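You operate a simulated robot arm through the tools that you are given. There is no shell and no other tool.

The job below is to be done with a simulated two-armed robot. You get a single attempt, and the scene is never put back.

## Task
Cap the half-wrapped stack with the blue disc, then wrap the high band.
Fine: disc centred on the top tyre; height lever over, film arm swung in, crank till covered, arm swung out to part the film. Where these are worked on the way, their far stop is far enough and under half their travel is too little: film arm.

It is judged by the outcome, as a careful person would: the job done as asked, and still so three seconds after it is handed in. It fails if anything else is knocked over, pushed out of place, dropped, spilled or broken. A push-on lid holds only when it is set on centred and level and pressed home; a screw cap is set on level and turned clockwise until tight.

## Robot
Two 7-joint arms with fingered hands on one trunk that stands fixed in place. Base frame: the origin is at the foot of the trunk, x ahead of it, y to its left, z up. Units: m, rad, N and s.
The left shoulder is at [0.021, 0.208, 1.363], the right one opposite. Payload 5 kg a hand.
The tool frame of a hand sits at the grasp point between the pads (the TCP): z along the fingers, y along the line on which they close. The tips reach 0.048 m beyond it. Largest opening 0.16 m; the body of the gripper starts 0.056 m behind the TCP. The gripper is a hand of 4 fingers: y runs from the thumb to the fingers, the wrist lies at [-0.026, -0.142, -0.252] in the tool frame.
Orientation is that of the tool frame in the base frame, as a unit quaternion [w, x, y, z]. With the fingers straight down and the wrist toward the robot, the tool's x, y and z point along [0, 1, 0], [1, 0, 0] and [0, 0, -1] of the base frame.

## Interface
- The arms move only by the tool send_rows. It takes "left_targets", "right_targets" or both (then of equal length, played together; a hand with none holds still); each is a list of rows, each an object (a shift or turn left out is 0) with "delta_pos": the shift along the tool's x, y, z in mm, a list of three; "delta_rot": the turn, a rotation vector about the tool's x, y, z in rad, a list of three. In form: [{"delta_pos": [tx, ty, tz], "delta_rot": [wx, wy, wz]}, ...]. A call has 1 to 20 rows; each row is the pose to reach, as a shift and turn from the pose commanded when the call began, along the tool's axes at that moment. A row lasts 0.2 s, in which the tool goes at most 0.05 m and 0.15 rad; a call with a longer step from one row to the next is refused whole. A pose out of reach is approached as far as the arm can. The call stops where the force on the tool passes 40 N (or 10 N more than at its start, if that is more) or the arm is blocked; 0.2 s more then pass. In this call time passes only in rows, and 0.2 s behind the last. The reply holds the time, the measured pose of the TCP, the force on the tool along the base axes, the opening and the grip force, in the units named above and with some noise, with the torque about the TCP (base axes, N m) and any sound that the robot's microphone picked up.
- Cameras (640 x 400 px; columns grow to the right, rows downward): "scene" is now at [0.1, 0.0073, 1.5594]; the picture's right is [0.08, -1.00, 0.00], its down [-0.51, -0.04, -0.86] and it looks along [0.85, 0.07, -0.52] (base axes); focal length 331 px, centre (320, 200). "left" rides on the left gripper at [-0.087, -0.133, -0.189] in its tool frame; the picture's right is [-0.83, -0.26, 0.49], its down [0.51, -0.71, 0.49] and it looks along [0.22, 0.66, 0.72] (tool axes); focal length 238 px, centre (320, 200). "right" rides on the right gripper at [0.087, -0.133, -0.189] in its tool frame; the picture's right is [-0.83, 0.26, -0.49], its down [-0.51, -0.71, 0.49] and it looks along [-0.22, 0.66, 0.72] (tool axes); focal length 238 px, centre (320, 200). There is no depth. A picture from a camera that has moved, and an enlarged one, comes with that camera's place and axes in the base frame and with its lens.
- snapshot(camera): a new picture of that camera. It takes no simulated time.
- move_column(by): slides the trunk up (or, below 0, down) by that many m; the arms and the scene camera ride with it, the base frame stays. It gives what a move gives, with no picture.
- set_fingers(index, middle, ring, thumb_bend, thumb_turn, hand): sets how far each is bent, from 0 (flat) to 1 (curled in); at 0.3 the hand is open as for a grip, at 0.7 the pads meet at the TCP. One left out holds its place. A second passes; each finger stops where it meets its share of the squeeze, and holds until it gets a number again. It is the only way to open and close the hand. It gives what a move gives, with no picture; readings hold the bend of each and the force on the fingers (four entries, about 0 where the hand has none), thumb and palm. thumb_turn goes from beside the hand (0) to across from the fingers (1), as for a grip.
- pan_tilt(pan, tilt): turns the head with the scene camera to pan (to the left, within 1.501 rad either way) and tilt (down, from -0.506 to 1.204), counted from straight ahead of the robot. It gives what a move gives.
- inspect(camera, box): a new picture of the part [left, top, right, bottom] of that camera's present view, enlarged. It takes no simulated time.
- close_job(): hands the job in; it is judged then, once.

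Places have to be worked out from the pictures, the camera data and where the tool is seen. Open the grippers and draw the arms clear of the work before you hand the job in, unless the task says otherwise.

The tools are called after "Call:" as a command line: name --argument value ..., lists and objects as JSON in quotes. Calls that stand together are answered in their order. send_rows: Moves the arms, as the interface text tells. Its arguments: {"type":"object","properties":{"left_targets":{"type":"array"},"right_targets":{"type":"array"}},"required":[]} The other tools are called the same way: move_column (by) slides the trunk up or down; set_fingers (index, middle, ring, thumb_bend, thumb_turn, hand) moves the fingers one by one; pan_tilt (pan, tilt) turns the head that bears the scene camera; snapshot (camera) takes a picture; inspect (camera, box) takes an enlarged picture of a part of a camera's view; close_job () hands the job in.

At the start:

```text
time: 0.0
left_ee_pos: [0.6782, 0.3962, 1.2035]
left_tcp_rot: [0.0, 0.707, 0.707, 0.0]
left_contact_force: [0.1, 0.9, 0.2]
left_torque: [-0.03, 0.01, -0.01]
left_finger_gap: 0.1595
left_grip_force: 0.1
left_shape: jaw
left_bend: [0.3, 0.3, 0.3, 0.3, 0.98]
left_finger forces: [0.1, 0.0, 0.1, 0.0, 0.1, 0.1]
right_ee_pos: [0.6184, -0.2607, 1.3061]
right_tcp_rot: [0.0, 0.707, 0.708, -0.001]
right_contact_force: [-0.6, 0.0, 0.0]
right_torque: [-0.01, 0.0, -0.02]
right_finger_gap: 0.1596
right_grip_force: 0.1
right_shape: jaw
right_bend: [0.3, 0.3, 0.3, 0.3, 0.98]
right_finger forces: [0.0, 0.0, 0.0, 0.1, 0.1, 0.0]
trunk travel left (down, up): [-0.365, 0.325]
head pan, tilt: [0.079, 0.541]
```

scene: 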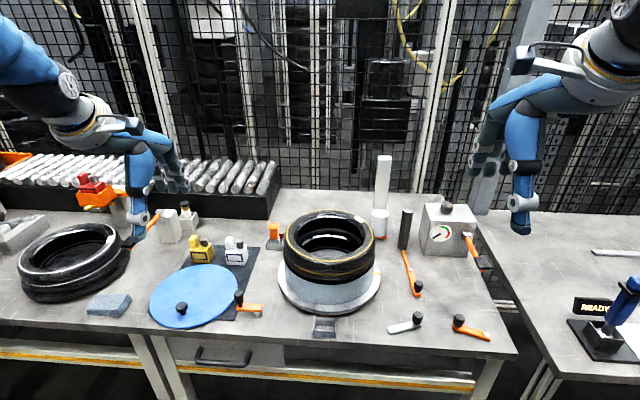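
right: 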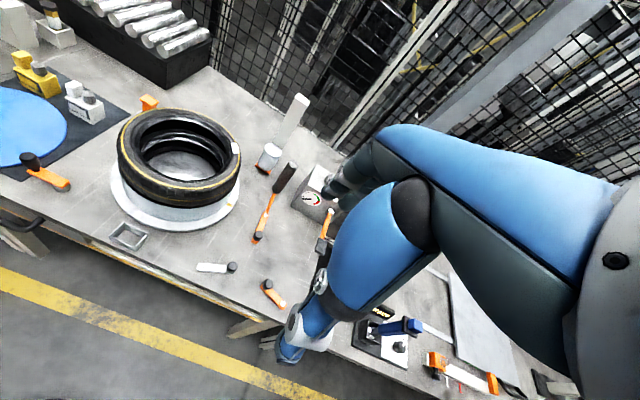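
left: 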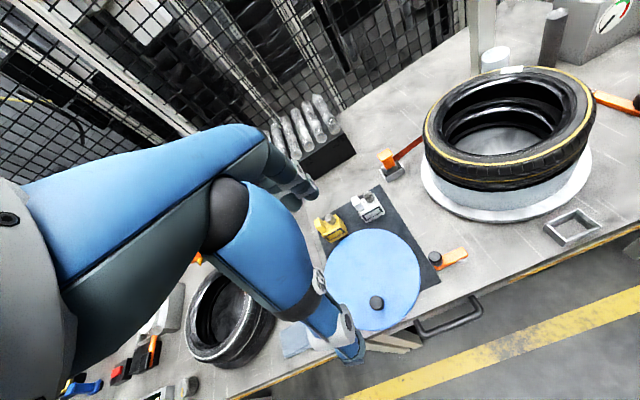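

The scene shows a tyre stack on a turntable in the middle, the blue disc with a small black knob to the left, and several orange levers. I'll enlarge regions to identify the controls.

Call:
inspect --camera "scene" --box '[260, 140, 420, 240]'

Call:
inspect --camera "scene" --box '[360, 180, 520, 280]'

Call:
inspect --camera "scene" --box '[360, 260, 520, 360]'

Call:
inspect --camera "scene" --box '[140, 220, 300, 340]'

Call:
inspect --camera "scene" --box '[260, 220, 420, 340]'

Call:
inspect --camera "scene" --box '[60, 170, 220, 270]'

Call:
inspect --camera "scene" --box '[540, 230, 640, 380]'

```text
4.00 times, centred on (340, 190) of scene
camera zoom: at [0.1, 0.0073, 1.5594], right [0.08, -1.0, 0.0], down [-0.51, -0.04, -0.86], along [0.85, 0.07, -0.52], focal length 1325 px, centre (240, 240)
```

zoom: 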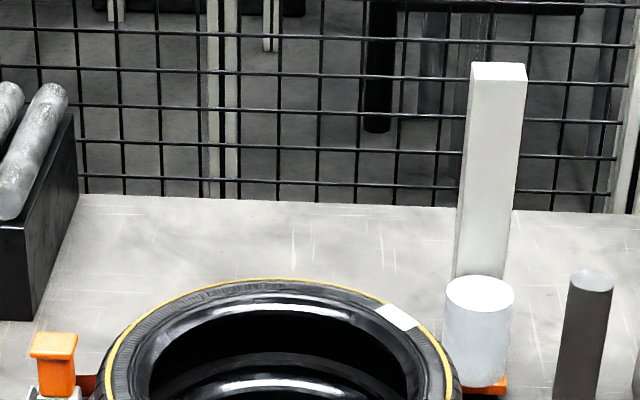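

```text
4.00 times, centred on (440, 230) of scene
camera zoom: at [0.1, 0.0073, 1.5594], right [0.08, -1.0, 0.0], down [-0.51, -0.04, -0.86], along [0.85, 0.07, -0.52], focal length 1325 px, centre (-160, 80)
```

zoom: 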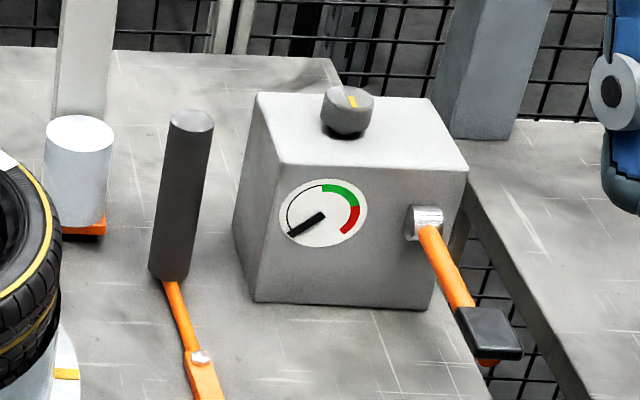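

```text
4.00 times, centred on (440, 310) of scene
camera zoom: at [0.1, 0.0073, 1.5594], right [0.08, -1.0, 0.0], down [-0.51, -0.04, -0.86], along [0.85, 0.07, -0.52], focal length 1325 px, centre (-160, -240)
```

zoom: 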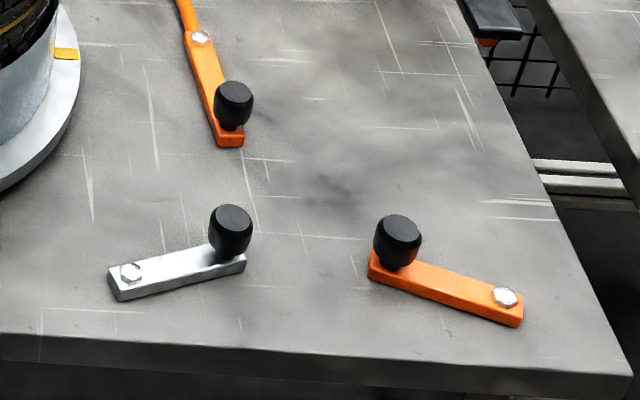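

```text
3.33 times, centred on (220, 280) of scene
camera zoom: at [0.1, 0.0073, 1.5594], right [0.08, -1.0, 0.0], down [-0.51, -0.04, -0.86], along [0.85, 0.07, -0.52], focal length 1104 px, centre (653, -67)
```

zoom: 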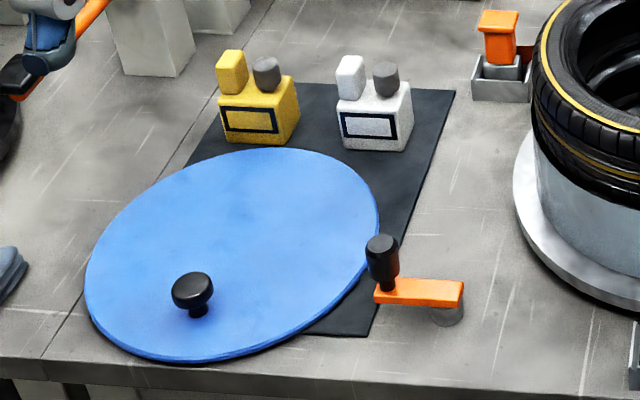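

```text
3.33 times, centred on (340, 280) of scene
camera zoom: at [0.1, 0.0073, 1.5594], right [0.08, -1.0, 0.0], down [-0.51, -0.04, -0.86], along [0.85, 0.07, -0.52], focal length 1104 px, centre (253, -67)
```

zoom: 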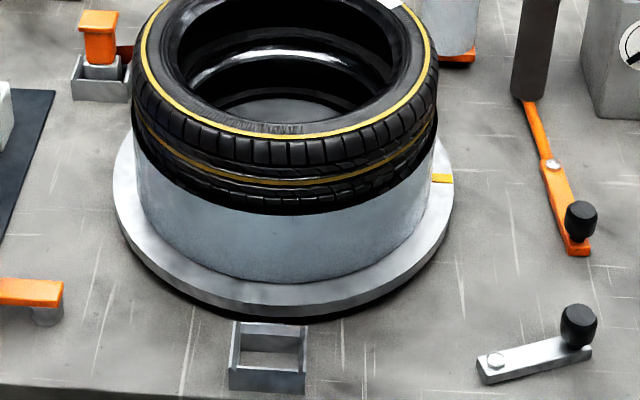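

```text
4.00 times, centred on (140, 220) of scene
camera zoom: at [0.1, 0.0073, 1.5594], right [0.08, -1.0, 0.0], down [-0.51, -0.04, -0.86], along [0.85, 0.07, -0.52], focal length 1325 px, centre (1040, 120)
```

zoom: 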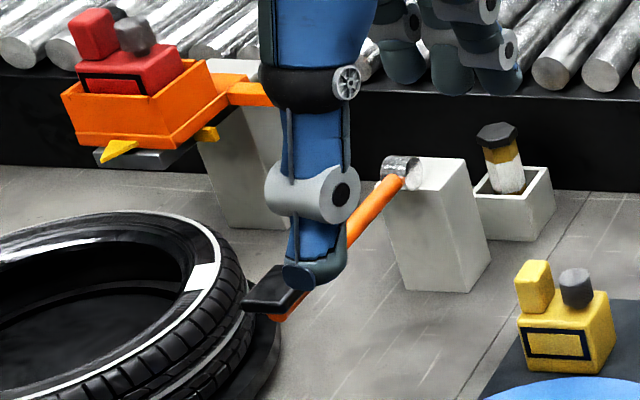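

```text
2.67 times, centred on (590, 305) of scene
camera zoom: at [0.1, 0.0073, 1.5594], right [0.08, -1.0, 0.0], down [-0.51, -0.04, -0.86], along [0.85, 0.07, -0.52], focal length 883 px, centre (-400, -80)
```

zoom: 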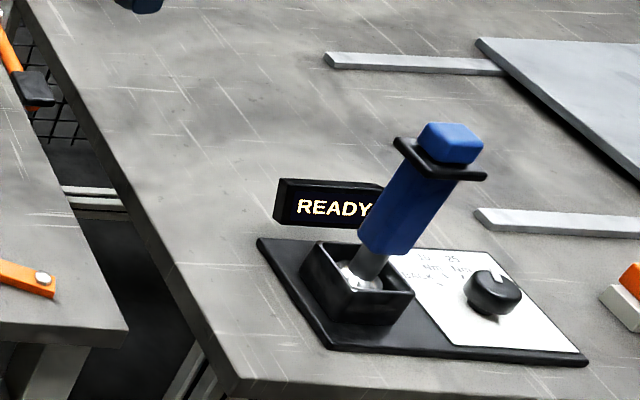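

The knob on the disc triangulates to about (0.70, 0.43, 0.85). I'll look closer at the wrapping parts from the hand cameras to find which levers do what.

Call:
inspect --camera "right" --box '[180, 80, 360, 200]'

Call:
inspect --camera "right" --box '[180, 180, 360, 320]'

Call:
inspect --camera "left" --box '[400, 30, 640, 180]'

Call:
inspect --camera "left" --box '[300, 130, 500, 340]'

Call:
inspect --camera "scene" --box '[380, 240, 500, 345]'

Call:
inspect --camera "scene" --box '[270, 200, 400, 345]'

```text
3.33 times, centred on (270, 140) of right
camera zoom: at [0.4853, -0.1733, 1.4955], right [0.26, -0.83, 0.49], down [-0.71, -0.51, -0.49], along [0.66, -0.22, -0.72], focal length 794 px, centre (487, 400)
```

zoom: 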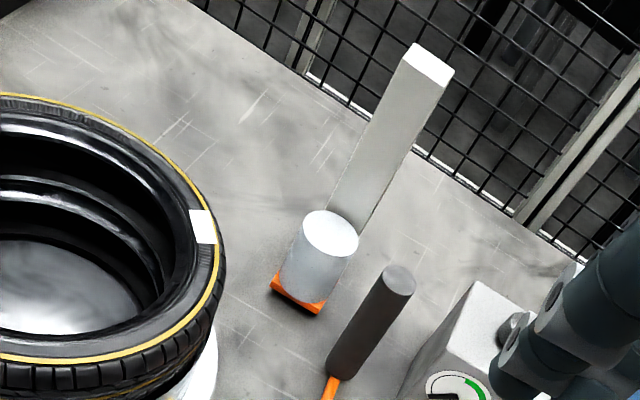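

```text
2.86 times, centred on (270, 250) of right
camera zoom: at [0.4853, -0.1733, 1.4955], right [0.26, -0.83, 0.49], down [-0.71, -0.51, -0.49], along [0.66, -0.22, -0.72], focal length 681 px, centre (463, 57)
```

zoom: 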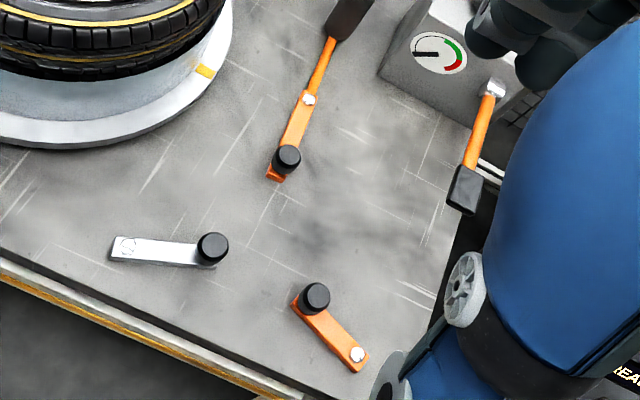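

```text
2.67 times, centred on (520, 105) of left
camera zoom: at [0.5432, 0.3081, 1.3934], right [-0.26, -0.83, -0.49], down [-0.71, 0.51, -0.49], along [0.66, 0.22, -0.72], focal length 636 px, centre (-213, 453)
```

zoom: 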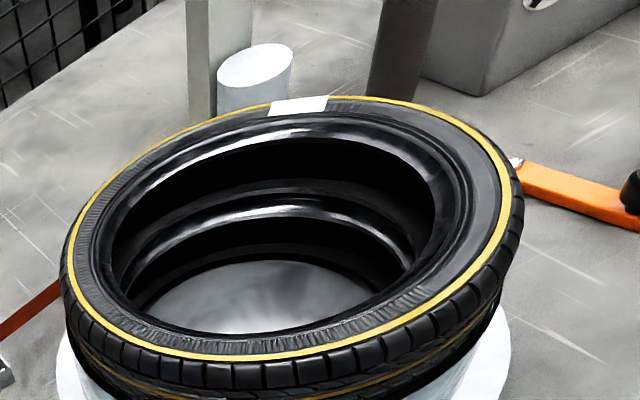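

```text
1.90 times, centred on (400, 235) of left
camera zoom: at [0.5432, 0.3081, 1.3934], right [-0.26, -0.83, -0.49], down [-0.71, 0.51, -0.49], along [0.66, 0.22, -0.72], focal length 454 px, centre (168, 133)
```

zoom: 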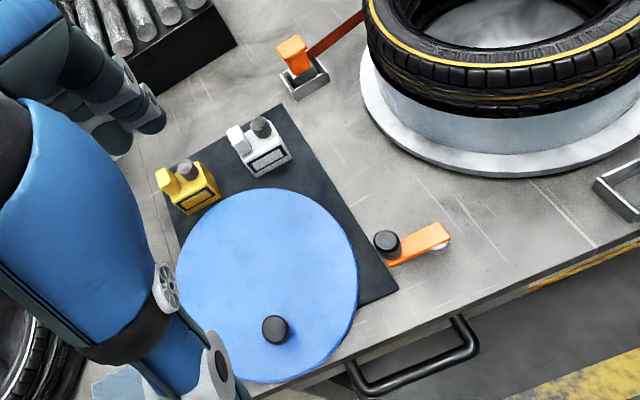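

```text
3.81 times, centred on (440, 292) of scene
camera zoom: at [0.1, 0.0073, 1.5594], right [0.08, -1.0, 0.0], down [-0.51, -0.04, -0.86], along [0.85, 0.07, -0.52], focal length 1262 px, centre (-137, -152)
```

zoom: 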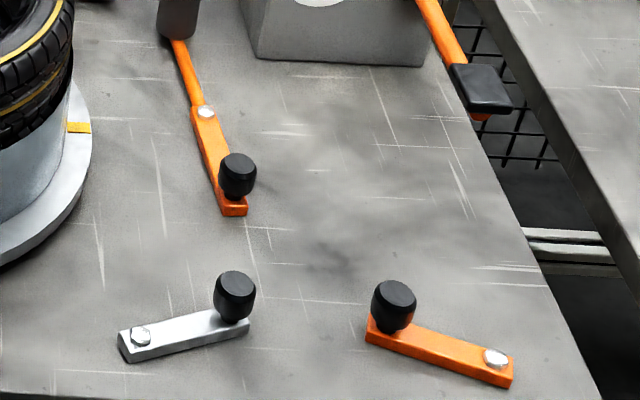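

```text
2.76 times, centred on (335, 272) of scene
camera zoom: at [0.1, 0.0073, 1.5594], right [0.08, -1.0, 0.0], down [-0.51, -0.04, -0.86], along [0.85, 0.07, -0.52], focal length 914 px, centre (279, 0)
```

zoom: 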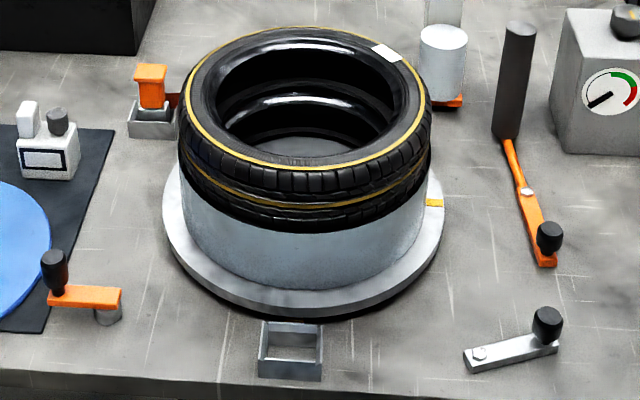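

Table objects sit at z≈0.80, and the stack axis is about (0.88, 0.04) with its top at z≈0.98. I'll zoom tightly on the ambiguous parts: the two front levers, the orange block in the socket, and the film roll on its post.

Call:
inspect --camera "scene" --box '[384, 300, 444, 340]'

Call:
inspect --camera "scene" --box '[440, 300, 500, 345]'

Call:
inspect --camera "scene" --box '[250, 210, 310, 255]'

Call:
inspect --camera "left" --box '[360, 130, 430, 190]'

Call:
inspect --camera "scene" --box '[360, 150, 420, 245]'

Call:
inspect --camera "scene" --box '[150, 260, 250, 330]'

```text
10.00 times, centred on (414, 320) of scene
camera zoom: at [0.1, 0.0073, 1.5594], right [0.08, -1.0, 0.0], down [-0.51, -0.04, -0.86], along [0.85, 0.07, -0.52], focal length 3312 px, centre (-620, -1000)
```

zoom: 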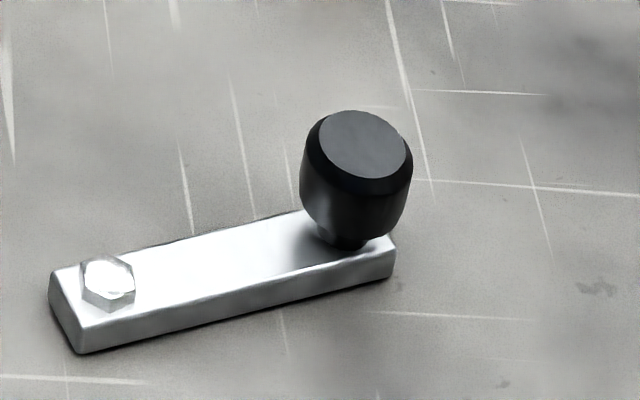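

```text
8.89 times, centred on (470, 322) of scene
camera zoom: at [0.1, 0.0073, 1.5594], right [0.08, -1.0, 0.0], down [-0.51, -0.04, -0.86], along [0.85, 0.07, -0.52], focal length 2944 px, centre (-1013, -889)
```

zoom: 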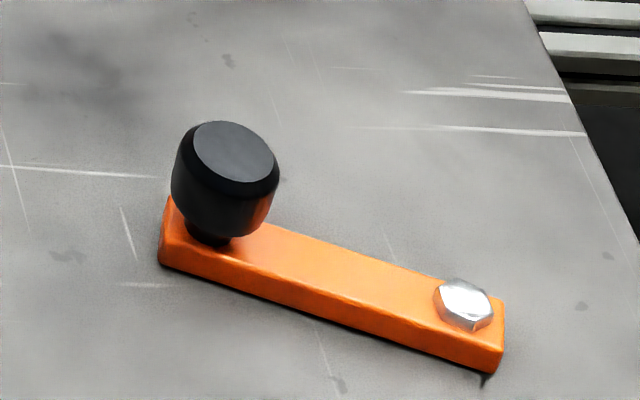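

```text
8.89 times, centred on (280, 232) of scene
camera zoom: at [0.1, 0.0073, 1.5594], right [0.08, -1.0, 0.0], down [-0.51, -0.04, -0.86], along [0.85, 0.07, -0.52], focal length 2944 px, centre (676, -89)
```

zoom: 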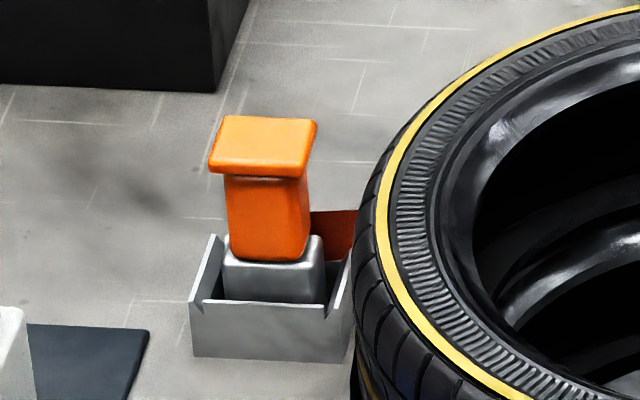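

```text
6.67 times, centred on (395, 160) of left
camera zoom: at [0.5432, 0.3081, 1.3934], right [-0.26, -0.83, -0.49], down [-0.71, 0.51, -0.49], along [0.66, 0.22, -0.72], focal length 1589 px, centre (-180, 467)
```

zoom: 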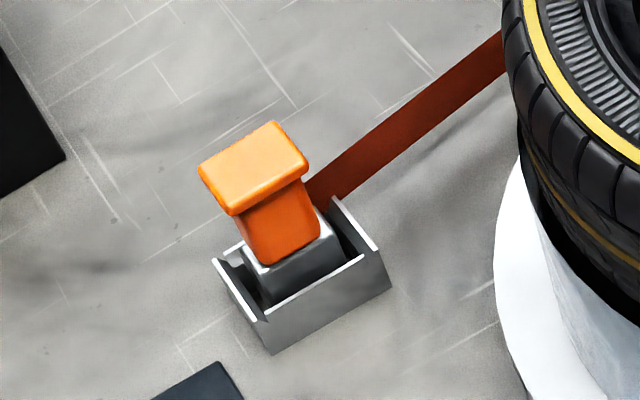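

```text
4.21 times, centred on (390, 198) of scene
camera zoom: at [0.1, 0.0073, 1.5594], right [0.08, -1.0, 0.0], down [-0.51, -0.04, -0.86], along [0.85, 0.07, -0.52], focal length 1394 px, centre (25, 210)
```

zoom: 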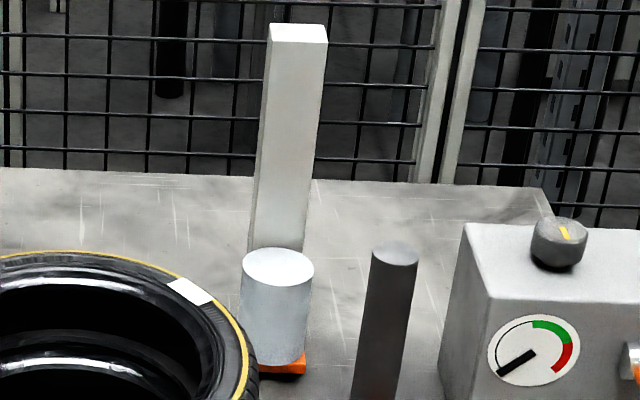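

```text
5.71 times, centred on (200, 295) of scene
camera zoom: at [0.1, 0.0073, 1.5594], right [0.08, -1.0, 0.0], down [-0.51, -0.04, -0.86], along [0.85, 0.07, -0.52], focal length 1893 px, centre (1006, -343)
```

zoom: 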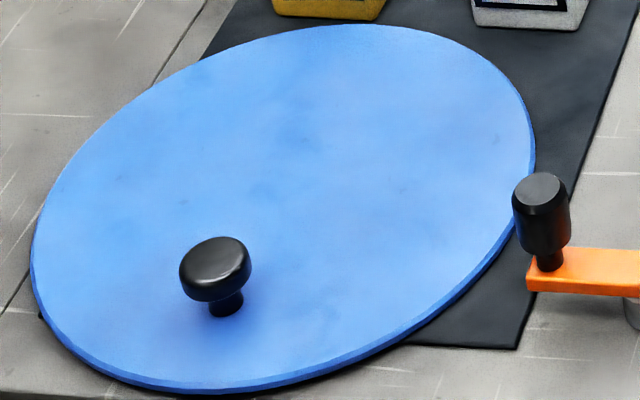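

The disc's handle is a mushroom knob about 35 mm wide near (0.70, 0.434), and the cap spans z≈0.828–0.848. I'll part-close the left hand to see how its fingers look before lowering onto the knob.

Call:
set_fingers --hand "left" --index 0.5 --middle 0.5 --ring 0.5 --thumb_bend 0.5 --thumb_turn 1

Call:
send_rows --left_targets '[{"delta_pos": [10, 10, 45]}, {"delta_pos": [20, 15, 90]}, {"delta_pos": [30, 20, 135]}, {"delta_pos": [37, 21, 180]}, {"delta_pos": [37, 21, 220]}, {"delta_pos": [37, 21, 250]}]'

Call:
snapshot --camera "left"

Call:
snapshot --camera "scene"

```text
time: 1.0
left_ee_pos: [0.6785, 0.3961, 1.2039]
left_tcp_rot: [0.0, 0.707, 0.707, 0.0]
left_contact_force: [0.3, 0.3, 0.0]
left_torque: [-0.02, 0.0, 0.02]
left_finger_gap: 0.0914
left_grip_force: 0.1
left_shape: fingers
left_bend: [0.5, 0.5, 0.5, 0.5, 1.0]
left_finger forces: [0.0, 0.1, 0.1, 0.0, 0.0, 0.0]
right_ee_pos: [0.6186, -0.2584, 1.3062]
right_tcp_rot: [0.0, 0.708, 0.707, 0.0]
right_contact_force: [0.3, -0.3, -0.1]
right_torque: [0.0, 0.03, -0.02]
right_finger_gap: 0.1597
right_grip_force: 0.1
right_shape: jaw
right_bend: [0.3, 0.3, 0.3, 0.3, 0.98]
right_finger forces: [0.0, 0.1, 0.1, 0.0, 0.0, 0.0]
trunk travel left (down, up): [-0.365, 0.325]
head pan, tilt: [0.079, 0.541]
```

```text
time: 2.4
left_ee_pos: [0.7002, 0.4318, 0.9523]
left_tcp_rot: [0.001, 0.707, 0.707, 0.0]
left_contact_force: [1.5, -0.3, 0.6]
left_torque: [-0.02, 0.14, -0.01]
left_finger_gap: 0.0914
left_grip_force: 0.0
left_shape: fingers
left_bend: [0.5, 0.5, 0.5, 0.5, 1.0]
left_finger forces: [0.0, 0.0, 0.1, 0.0, 0.0, 0.0]
right_ee_pos: [0.6196, -0.2587, 1.3042]
right_tcp_rot: [-0.001, 0.707, 0.707, -0.001]
right_contact_force: [1.2, 0.1, -0.3]
right_torque: [-0.04, 0.08, 0.0]
right_finger_gap: 0.1598
right_grip_force: 0.0
right_shape: jaw
right_bend: [0.3, 0.3, 0.3, 0.3, 0.98]
right_finger forces: [0.0, 0.0, 0.1, 0.1, 0.0, 0.0]
trunk travel left (down, up): [-0.365, 0.325]
head pan, tilt: [0.079, 0.541]
```

```text
taken
camera left: at [0.5651, 0.3451, 1.1418], right [-0.26, -0.83, -0.49], down [-0.71, 0.51, -0.49], along [0.66, 0.22, -0.72], focal length 238 px, centre (320, 200)
```

left: 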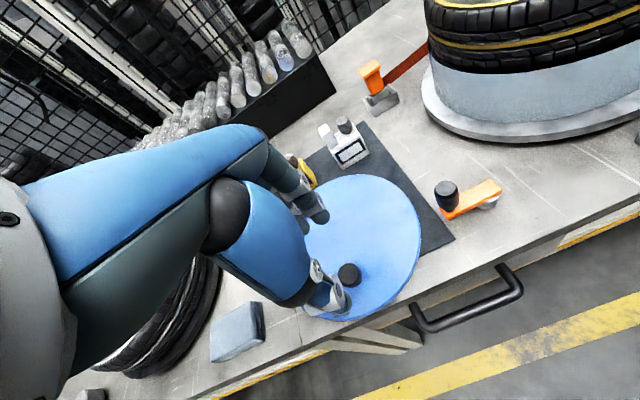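

```text
taken
camera scene: at [0.1012, 0.0079, 1.5593], right [0.08, -1.0, 0.0], down [-0.51, -0.04, -0.86], along [0.85, 0.07, -0.52], focal length 331 px, centre (320, 200)
```

scene: 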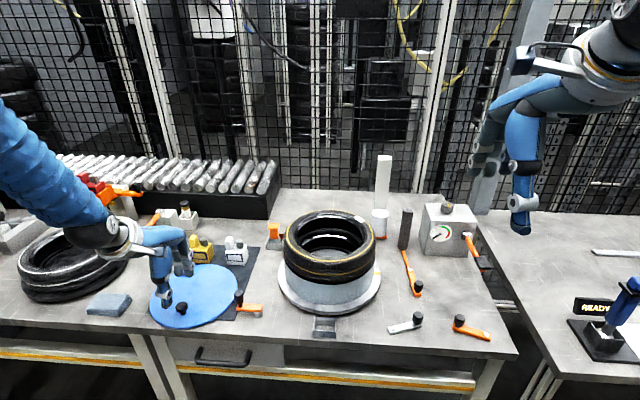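

The hand is above the knob, as predicted. I'll check the enlarged hand view and scene view to fine-tune the alignment.

Call:
inspect --camera "left" --box '[270, 180, 430, 330]'

Call:
inspect --camera "scene" --box '[130, 220, 250, 330]'

```text
2.67 times, centred on (350, 255) of left
camera zoom: at [0.5651, 0.3451, 1.1418], right [-0.26, -0.83, -0.49], down [-0.71, 0.51, -0.49], along [0.66, 0.22, -0.72], focal length 636 px, centre (240, 53)
```

zoom: 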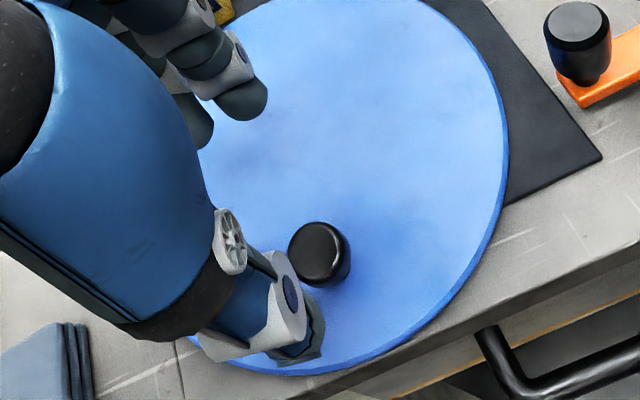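

```text
3.64 times, centred on (190, 275) of scene
camera zoom: at [0.1012, 0.0079, 1.5593], right [0.08, -1.0, 0.0], down [-0.51, -0.04, -0.86], along [0.85, 0.07, -0.52], focal length 1204 px, centre (793, -73)
```

zoom: 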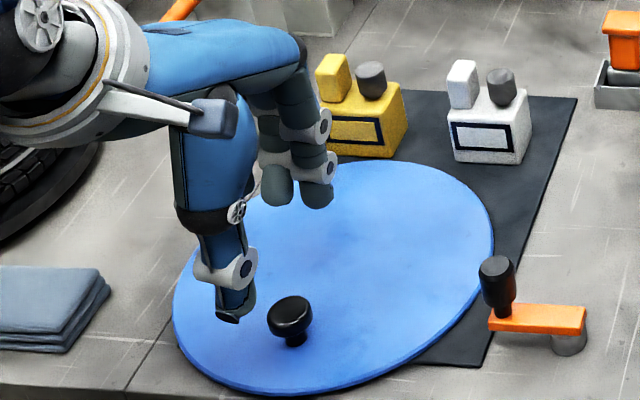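

Retriangulated, the knob is at about (0.693, 0.432) with its top at z≈0.85. I'll lower so the fingertips straddle the cap.

Call:
send_rows --left_targets '[{"delta_pos": [0, -4, 25]}, {"delta_pos": [0, -7, 45]}, {"delta_pos": [0, -7, 60]}, {"delta_pos": [0, -7, 72]}, {"delta_pos": [0, -7, 80]}]'

Call:
inspect --camera "left" --box '[270, 180, 430, 330]'

Call:
inspect --camera "scene" --box '[130, 240, 250, 330]'

```text
time: 3.6
left_ee_pos: [0.6921, 0.4311, 0.8737]
left_tcp_rot: [0.0, 0.707, 0.708, 0.0]
left_contact_force: [0.4, -0.2, 0.3]
left_torque: [-0.02, 0.02, -0.01]
left_finger_gap: 0.0914
left_grip_force: 0.0
left_shape: fingers
left_bend: [0.5, 0.5, 0.5, 0.5, 1.0]
left_finger forces: [0.1, 0.1, 0.0, 0.1, 0.0, 0.0]
right_ee_pos: [0.6187, -0.2596, 1.3052]
right_tcp_rot: [0.001, 0.707, 0.707, 0.0]
right_contact_force: [-0.4, -0.1, 0.5]
right_torque: [0.02, -0.02, -0.01]
right_finger_gap: 0.1596
right_grip_force: 0.0
right_shape: jaw
right_bend: [0.3, 0.3, 0.3, 0.3, 0.98]
right_finger forces: [0.0, 0.0, 0.0, 0.0, 0.1, 0.0]
trunk travel left (down, up): [-0.365, 0.325]
head pan, tilt: [0.079, 0.541]
```

```text
2.67 times, centred on (350, 255) of left
camera zoom: at [0.5571, 0.3445, 1.0634], right [-0.26, -0.83, -0.49], down [-0.71, 0.51, -0.49], along [0.66, 0.22, -0.72], focal length 636 px, centre (240, 53)
```

zoom: 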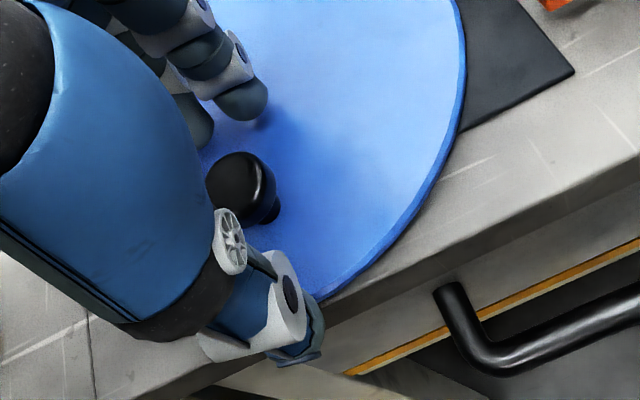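

```text
4.44 times, centred on (190, 285) of scene
camera zoom: at [0.0999, 0.0072, 1.5594], right [0.08, -1.0, 0.0], down [-0.51, -0.04, -0.86], along [0.85, 0.07, -0.52], focal length 1472 px, centre (898, -178)
```

zoom: 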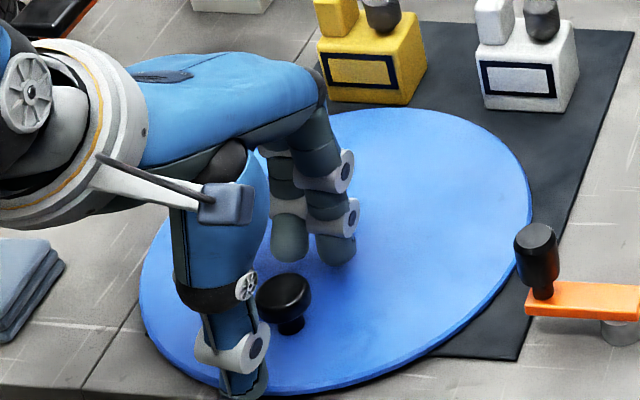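

The thumb sits at about y 0.438 and the two visible fingers straddle it, so the knob (y≈0.428) wants the hand about 8 mm further right. I'll shift and lower a bit more.

Call:
send_rows --left_targets '[{"delta_pos": [-8, 0, 0]}, {"delta_pos": [-8, 0, 5]}, {"delta_pos": [-8, 0, 10]}]'

Call:
inspect --camera "left" --box '[270, 180, 430, 330]'

Call:
inspect --camera "scene" --box '[150, 260, 230, 330]'

```text
time: 4.4
left_ee_pos: [0.6945, 0.4231, 0.8676]
left_tcp_rot: [0.001, 0.707, 0.708, 0.003]
left_contact_force: [0.2, 1.1, 13.9]
left_torque: [0.26, -0.77, 0.09]
left_finger_gap: 0.0915
left_grip_force: 6.2
left_shape: fingers
left_bend: [0.5, 0.5, 0.5, 0.5, 1.0]
left_finger forces: [0.0, 13.1, 0.0, 0.1, 0.1, 0.0]
right_ee_pos: [0.6181, -0.2604, 1.3054]
right_tcp_rot: [-0.001, 0.707, 0.707, 0.0]
right_contact_force: [-0.9, 0.0, 0.2]
right_torque: [0.04, 0.0, 0.01]
right_finger_gap: 0.1597
right_grip_force: 0.1
right_shape: jaw
right_bend: [0.3, 0.3, 0.3, 0.3, 0.98]
right_finger forces: [0.0, 0.1, 0.0, 0.1, 0.0, 0.0]
trunk travel left (down, up): [-0.365, 0.325]
head pan, tilt: [0.079, 0.541]
```

```text
2.67 times, centred on (350, 255) of left
camera zoom: at [0.5576, 0.3361, 1.055], right [-0.26, -0.83, -0.49], down [-0.71, 0.51, -0.49], along [0.66, 0.22, -0.72], focal length 636 px, centre (240, 53)
```

zoom: 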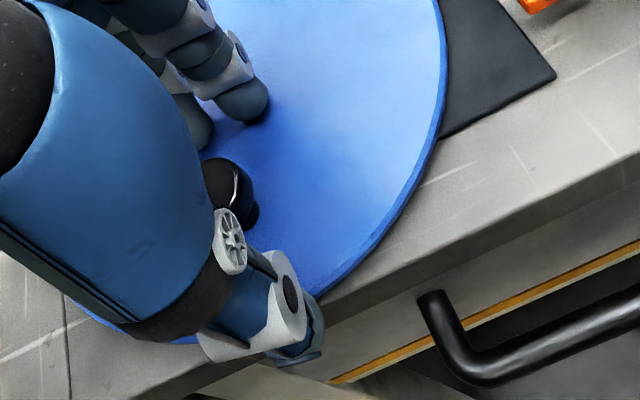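

```text
5.71 times, centred on (190, 295) of scene
camera zoom: at [0.0987, 0.0062, 1.5597], right [0.08, -1.0, 0.0], down [-0.51, -0.04, -0.86], along [0.85, 0.07, -0.51], focal length 1893 px, centre (1063, -343)
```

zoom: 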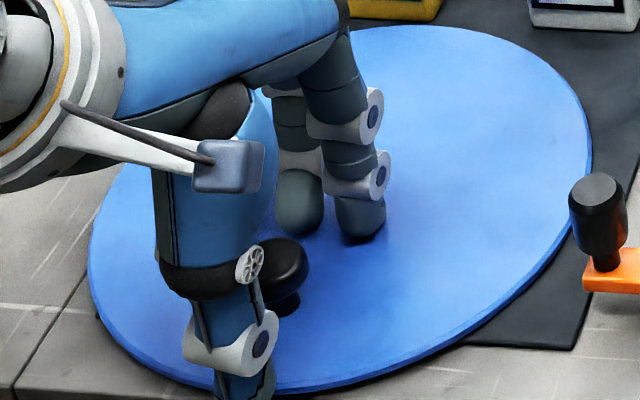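

The middle fingertip touched the disc (13 N), so the fingertips are at disc level. I'll raise 3 mm and close thumb, index and middle onto the knob.

Call:
send_rows --left_targets '[{"delta_pos": [0, 0, -6]}]'

Call:
set_fingers --hand "left" --index 0.75 --middle 0.75 --thumb_bend 0.75

Call:
inspect --camera "left" --box '[270, 180, 430, 330]'

Call:
inspect --camera "scene" --box '[150, 260, 230, 330]'

```text
time: 4.8
left_ee_pos: [0.6913, 0.4238, 0.8685]
left_tcp_rot: [-0.001, 0.707, 0.707, -0.002]
left_contact_force: [1.1, 0.6, 0.1]
left_torque: [0.01, -0.02, -0.01]
left_finger_gap: 0.0916
left_grip_force: 0.0
left_shape: fingers
left_bend: [0.5, 0.5, 0.5, 0.5, 1.0]
left_finger forces: [0.1, 0.1, 0.1, 0.0, 0.1, 0.1]
right_ee_pos: [0.6186, -0.2589, 1.3056]
right_tcp_rot: [0.0, 0.707, 0.708, -0.001]
right_contact_force: [-0.6, 0.8, 0.6]
right_torque: [0.0, 0.03, -0.01]
right_finger_gap: 0.1596
right_grip_force: 0.1
right_shape: jaw
right_bend: [0.3, 0.3, 0.3, 0.3, 0.98]
right_finger forces: [0.0, 0.0, 0.0, 0.1, 0.0, 0.1]
trunk travel left (down, up): [-0.365, 0.325]
head pan, tilt: [0.079, 0.541]
```

```text
time: 5.8
left_ee_pos: [0.6924, 0.4235, 0.8693]
left_tcp_rot: [-0.001, 0.707, 0.707, 0.0]
left_contact_force: [0.3, 0.2, 0.6]
left_torque: [0.01, 0.04, -0.05]
left_finger_gap: 0.0244
left_grip_force: 18.9
left_shape: fingers
left_bend: [0.71, 0.64, 0.5, 0.67, 1.0]
left_finger forces: [9.0, 11.1, 0.0, 0.1, 18.2, 0.1]
right_ee_pos: [0.6177, -0.2594, 1.3053]
right_tcp_rot: [-0.001, 0.708, 0.706, 0.0]
right_contact_force: [0.3, 0.3, 0.0]
right_torque: [0.0, 0.02, 0.02]
right_finger_gap: 0.1597
right_grip_force: 0.0
right_shape: jaw
right_bend: [0.3, 0.3, 0.3, 0.3, 0.98]
right_finger forces: [0.0, 0.0, 0.1, 0.0, 0.0, 0.0]
trunk travel left (down, up): [-0.365, 0.325]
head pan, tilt: [0.079, 0.541]
```

```text
2.67 times, centred on (350, 255) of left
camera zoom: at [0.557, 0.3369, 1.0593], right [-0.26, -0.83, -0.49], down [-0.71, 0.51, -0.49], along [0.66, 0.22, -0.72], focal length 636 px, centre (240, 53)
```

zoom: 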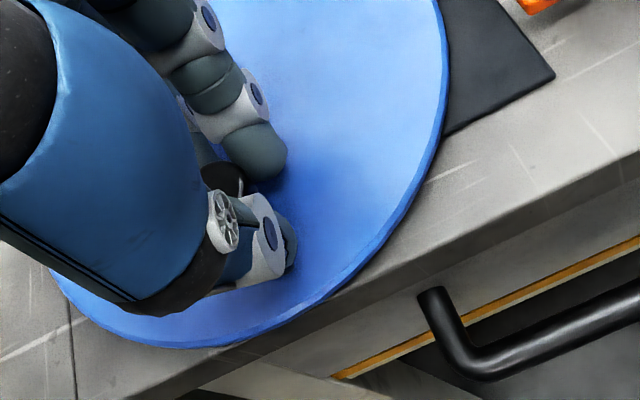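

```text
5.71 times, centred on (190, 295) of scene
camera zoom: at [0.1001, 0.0073, 1.5594], right [0.08, -1.0, 0.0], down [-0.51, -0.04, -0.86], along [0.85, 0.07, -0.52], focal length 1893 px, centre (1063, -343)
```

zoom: 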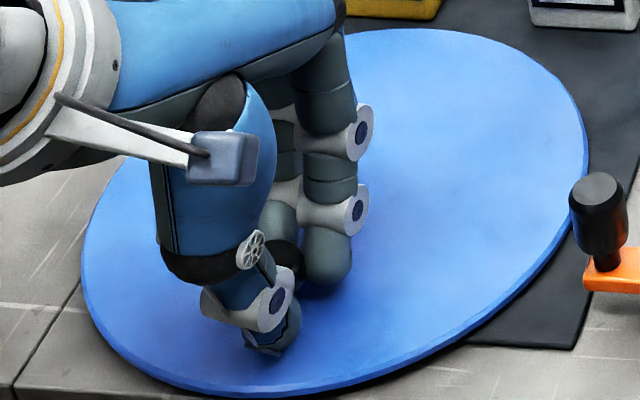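

The knob is gripped by index, middle and thumb. I'll lift a little and check weight and tilt.

Call:
send_rows --left_targets '[{"delta_pos": [0, 0, -5]}, {"delta_pos": [0, 0, -12]}, {"delta_pos": [0, 0, -20]}]'

Call:
snapshot --camera "left"

Call:
inspect --camera "scene" --box '[130, 240, 260, 335]'

```text
time: 6.6
left_ee_pos: [0.6917, 0.4237, 0.8906]
left_tcp_rot: [0.001, 0.707, 0.707, 0.0]
left_contact_force: [0.2, 0.2, -1.6]
left_torque: [-0.04, 0.14, -0.03]
left_finger_gap: 0.024
left_grip_force: 19.8
left_shape: fingers
left_bend: [0.71, 0.64, 0.5, 0.67, 1.0]
left_finger forces: [9.5, 12.5, 0.1, 0.1, 17.9, 0.0]
right_ee_pos: [0.6179, -0.26, 1.3062]
right_tcp_rot: [0.0, 0.707, 0.707, 0.0]
right_contact_force: [-0.4, -0.5, 0.9]
right_torque: [0.0, -0.01, -0.01]
right_finger_gap: 0.1595
right_grip_force: 0.0
right_shape: jaw
right_bend: [0.3, 0.3, 0.3, 0.3, 0.98]
right_finger forces: [0.0, 0.1, 0.1, 0.0, 0.0, 0.0]
trunk travel left (down, up): [-0.365, 0.325]
head pan, tilt: [0.079, 0.541]
```

```text
taken
camera left: at [0.5568, 0.337, 1.0789], right [-0.26, -0.83, -0.49], down [-0.71, 0.51, -0.49], along [0.66, 0.22, -0.72], focal length 238 px, centre (320, 200)
```

left: 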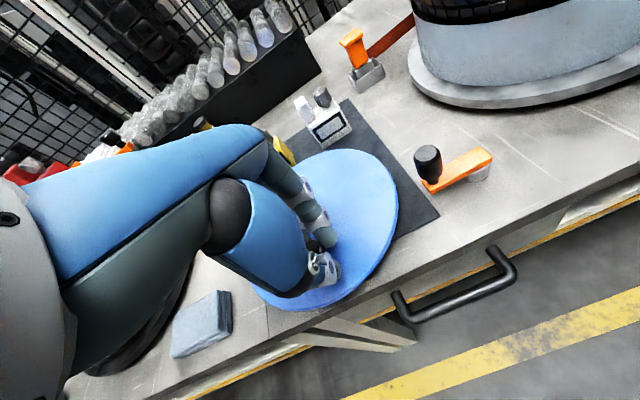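

```text
4.21 times, centred on (195, 288) of scene
camera zoom: at [0.0999, 0.0072, 1.5594], right [0.08, -1.0, 0.0], down [-0.51, -0.04, -0.86], along [0.85, 0.07, -0.52], focal length 1394 px, centre (846, -168)
```

zoom: 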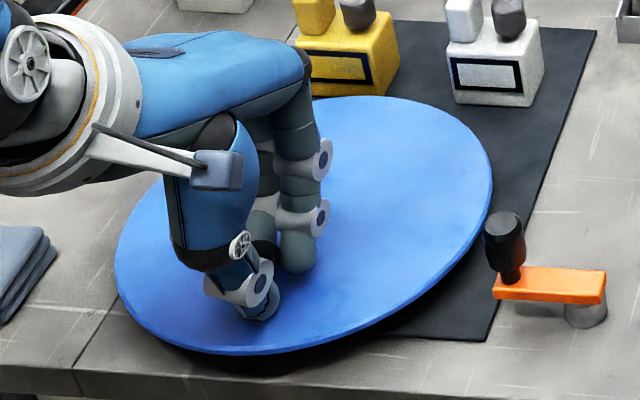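

The disc weighs only about 0.17 kg and hangs level. I'll lift it well clear (disc about 1.09 m) and carry it above the stack.

Call:
send_rows --left_targets '[{"delta_pos": [0, 0, -25]}, {"delta_pos": [0, 0, -55]}, {"delta_pos": [0, 0, -85]}, {"delta_pos": [0, 0, -115]}, {"delta_pos": [0, 0, -145]}, {"delta_pos": [0, 0, -175]}, {"delta_pos": [0, 0, -205]}, {"delta_pos": [0, 0, -230]}, {"delta_pos": [0, 0, -245]}, {"delta_pos": [0, 0, -250]}]'

Call:
send_rows --left_targets '[{"delta_pos": [-10, 3, 0]}, {"delta_pos": [-30, 9, 0]}, {"delta_pos": [-60, 17, 0]}, {"delta_pos": [-90, 26, 0]}, {"delta_pos": [-120, 35, 0]}, {"delta_pos": [-150, 44, 0]}, {"delta_pos": [-180, 52, 0]}, {"delta_pos": [-210, 61, 0]}, {"delta_pos": [-240, 70, 0]}, {"delta_pos": [-270, 79, 0]}, {"delta_pos": [-300, 87, 0]}, {"delta_pos": [-330, 96, 0]}, {"delta_pos": [-355, 103, 0]}, {"delta_pos": [-375, 109, 0]}, {"delta_pos": [-385, 112, 0]}, {"delta_pos": [-388, 113, 0]}]'

Call:
snapshot --camera "left"

Call:
snapshot --camera "scene"

Call:
snapshot --camera "right"

```text
time: 8.8
left_ee_pos: [0.6922, 0.4239, 1.1403]
left_tcp_rot: [-0.001, 0.708, 0.706, 0.0]
left_contact_force: [-1.0, 0.9, -2.9]
left_torque: [-0.05, 0.13, 0.01]
left_finger_gap: 0.0231
left_grip_force: 20.0
left_shape: fingers
left_bend: [0.71, 0.63, 0.5, 0.68, 1.0]
left_finger forces: [9.4, 12.9, 0.0, 0.0, 17.4, 0.1]
right_ee_pos: [0.6189, -0.2583, 1.3057]
right_tcp_rot: [0.0, 0.707, 0.707, -0.001]
right_contact_force: [-1.0, 0.2, 0.0]
right_torque: [0.0, 0.0, 0.02]
right_finger_gap: 0.1595
right_grip_force: 0.0
right_shape: jaw
right_bend: [0.3, 0.3, 0.3, 0.3, 0.98]
right_finger forces: [0.0, 0.0, 0.1, 0.0, 0.1, 0.0]
trunk travel left (down, up): [-0.365, 0.325]
head pan, tilt: [0.079, 0.541]
```

```text
time: 12.2
left_ee_pos: [0.8055, 0.0354, 1.1404]
left_tcp_rot: [0.001, 0.707, 0.707, 0.0]
left_contact_force: [-0.2, -0.3, -2.0]
left_torque: [-0.04, 0.12, -0.01]
left_finger_gap: 0.0217
left_grip_force: 20.0
left_shape: fingers
left_bend: [0.71, 0.64, 0.5, 0.69, 1.0]
left_finger forces: [9.6, 12.3, 0.1, 0.0, 17.4, 0.0]
right_ee_pos: [0.6182, -0.2595, 1.3056]
right_tcp_rot: [0.0, 0.707, 0.707, 0.0]
right_contact_force: [-0.3, 1.2, -0.1]
right_torque: [-0.02, -0.03, -0.04]
right_finger_gap: 0.1596
right_grip_force: 0.1
right_shape: jaw
right_bend: [0.3, 0.3, 0.3, 0.3, 0.98]
right_finger forces: [0.0, 0.0, 0.0, 0.1, 0.1, 0.0]
trunk travel left (down, up): [-0.365, 0.325]
head pan, tilt: [0.079, 0.541]
```

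```text
taken
camera left: at [0.6698, -0.0515, 1.3292], right [-0.26, -0.83, -0.49], down [-0.71, 0.51, -0.49], along [0.66, 0.22, -0.72], focal length 238 px, centre (320, 200)
```

left: 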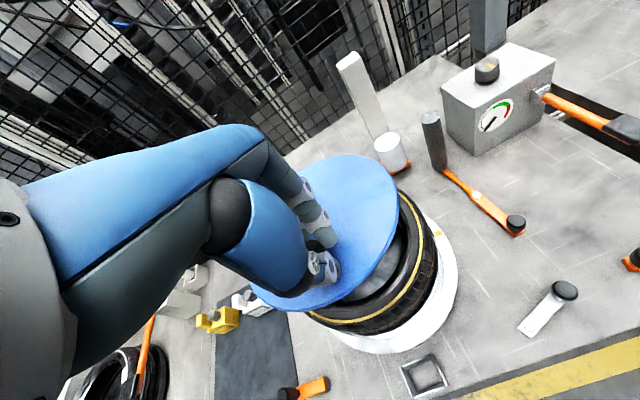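

```text
taken
camera scene: at [0.1001, 0.0069, 1.5594], right [0.08, -1.0, 0.0], down [-0.51, -0.04, -0.86], along [0.85, 0.07, -0.52], focal length 331 px, centre (320, 200)
```

scene: 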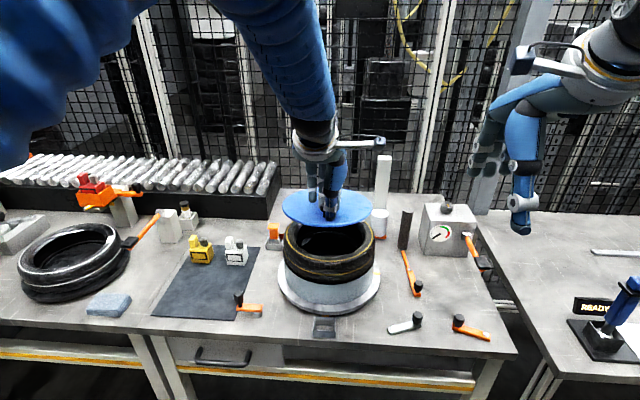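

```text
taken
camera right: at [0.4854, -0.1737, 1.4954], right [0.26, -0.83, 0.49], down [-0.71, -0.51, -0.49], along [0.66, -0.22, -0.72], focal length 238 px, centre (320, 200)
```

right: 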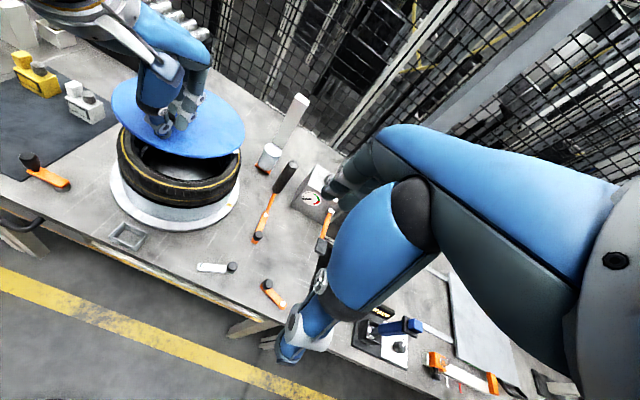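

The disc is above the stack. I'll measure disc and tyre ellipses in enlarged scene and right views.

Call:
inspect --camera "scene" --box '[265, 170, 395, 290]'

Call:
inspect --camera "right" --box '[90, 60, 260, 220]'

Call:
inspect --camera "left" --box '[240, 140, 480, 370]'

```text
3.33 times, centred on (330, 230) of scene
camera zoom: at [0.1001, 0.0069, 1.5594], right [0.08, -1.0, 0.0], down [-0.51, -0.04, -0.86], along [0.85, 0.07, -0.52], focal length 1104 px, centre (287, 100)
```

zoom: 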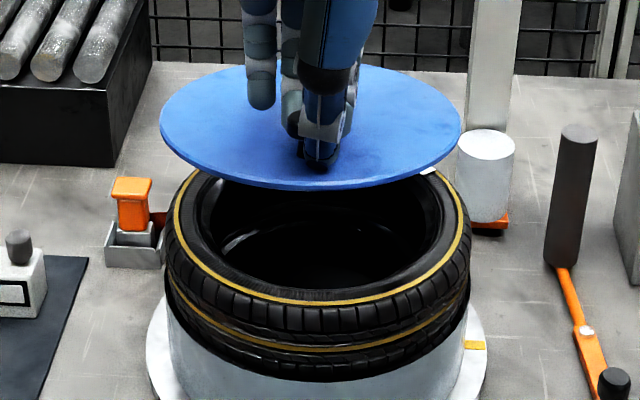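

```text
2.50 times, centred on (175, 140) of right
camera zoom: at [0.4854, -0.1737, 1.4954], right [0.26, -0.83, 0.49], down [-0.71, -0.51, -0.49], along [0.66, -0.22, -0.72], focal length 596 px, centre (682, 350)
```

zoom: 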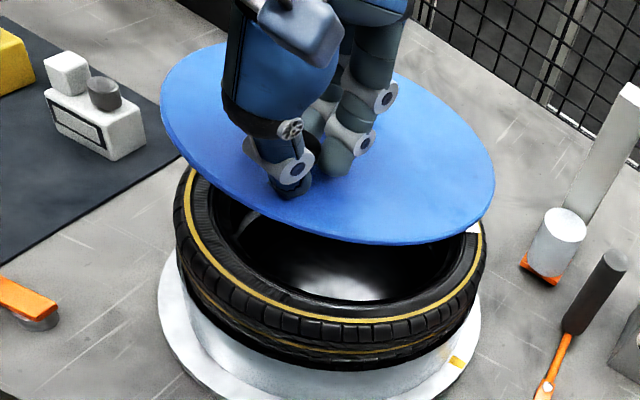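

```text
1.74 times, centred on (360, 255) of left
camera zoom: at [0.6698, -0.0515, 1.3292], right [-0.26, -0.83, -0.49], down [-0.71, 0.51, -0.49], along [0.66, 0.22, -0.72], focal length 414 px, centre (250, 104)
```

zoom: 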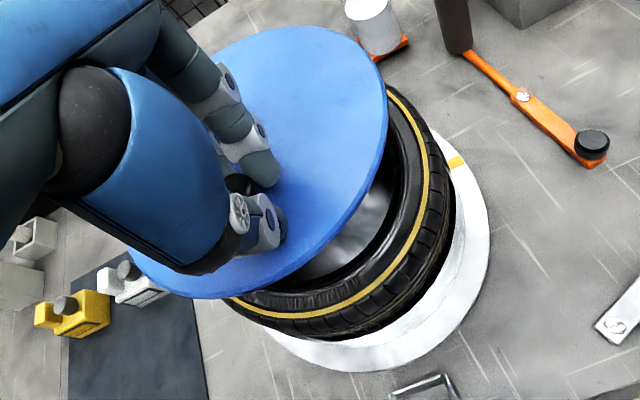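

The disc droops slightly at its far edge (about 6°) and its right side (about 3°). I'll tilt the hand to level it and re-measure.

Call:
send_rows --left_targets '[{"delta_rot": [-0.05, -0.025, 0]}, {"delta_rot": [-0.1, -0.05, 0]}]'

Call:
inspect --camera "scene" --box '[265, 170, 395, 290]'

Call:
inspect --camera "right" --box '[90, 60, 260, 220]'

```text
time: 12.8
left_ee_pos: [0.8056, 0.036, 1.1406]
left_tcp_rot: [0.054, 0.706, 0.706, 0.017]
left_contact_force: [0.2, 0.5, -1.0]
left_torque: [-0.01, 0.14, -0.02]
left_finger_gap: 0.0217
left_grip_force: 19.6
left_shape: fingers
left_bend: [0.71, 0.64, 0.5, 0.69, 1.0]
left_finger forces: [9.6, 12.5, 0.0, 0.0, 17.7, 0.0]
right_ee_pos: [0.618, -0.2596, 1.3056]
right_tcp_rot: [-0.001, 0.708, 0.707, 0.0]
right_contact_force: [-0.4, -0.4, 0.5]
right_torque: [0.01, 0.02, -0.02]
right_finger_gap: 0.1595
right_grip_force: 0.0
right_shape: jaw
right_bend: [0.3, 0.3, 0.3, 0.3, 0.98]
right_finger forces: [0.1, 0.1, 0.1, 0.1, 0.0, 0.0]
trunk travel left (down, up): [-0.365, 0.325]
head pan, tilt: [0.079, 0.541]
```

```text
3.33 times, centred on (330, 230) of scene
camera zoom: at [0.1001, 0.0071, 1.5594], right [0.08, -1.0, 0.0], down [-0.51, -0.04, -0.86], along [0.85, 0.07, -0.52], focal length 1104 px, centre (287, 100)
```

zoom: 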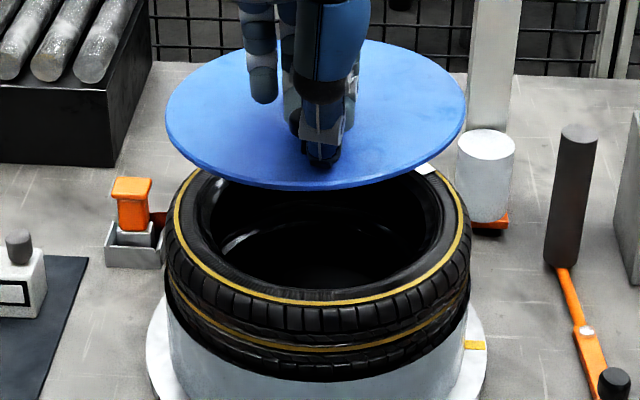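

```text
2.50 times, centred on (175, 140) of right
camera zoom: at [0.4854, -0.1735, 1.4955], right [0.26, -0.83, 0.49], down [-0.71, -0.51, -0.49], along [0.66, -0.22, -0.72], focal length 596 px, centre (682, 350)
```

zoom: 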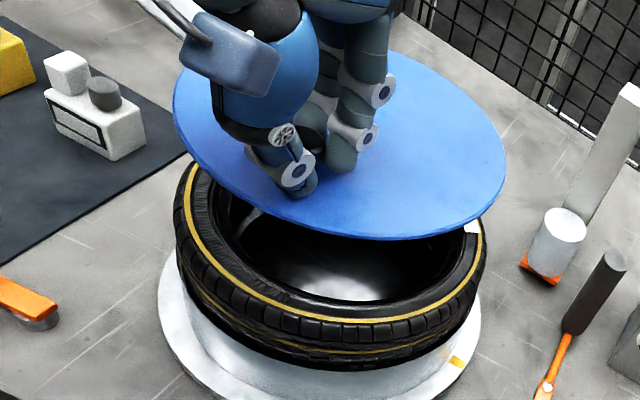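

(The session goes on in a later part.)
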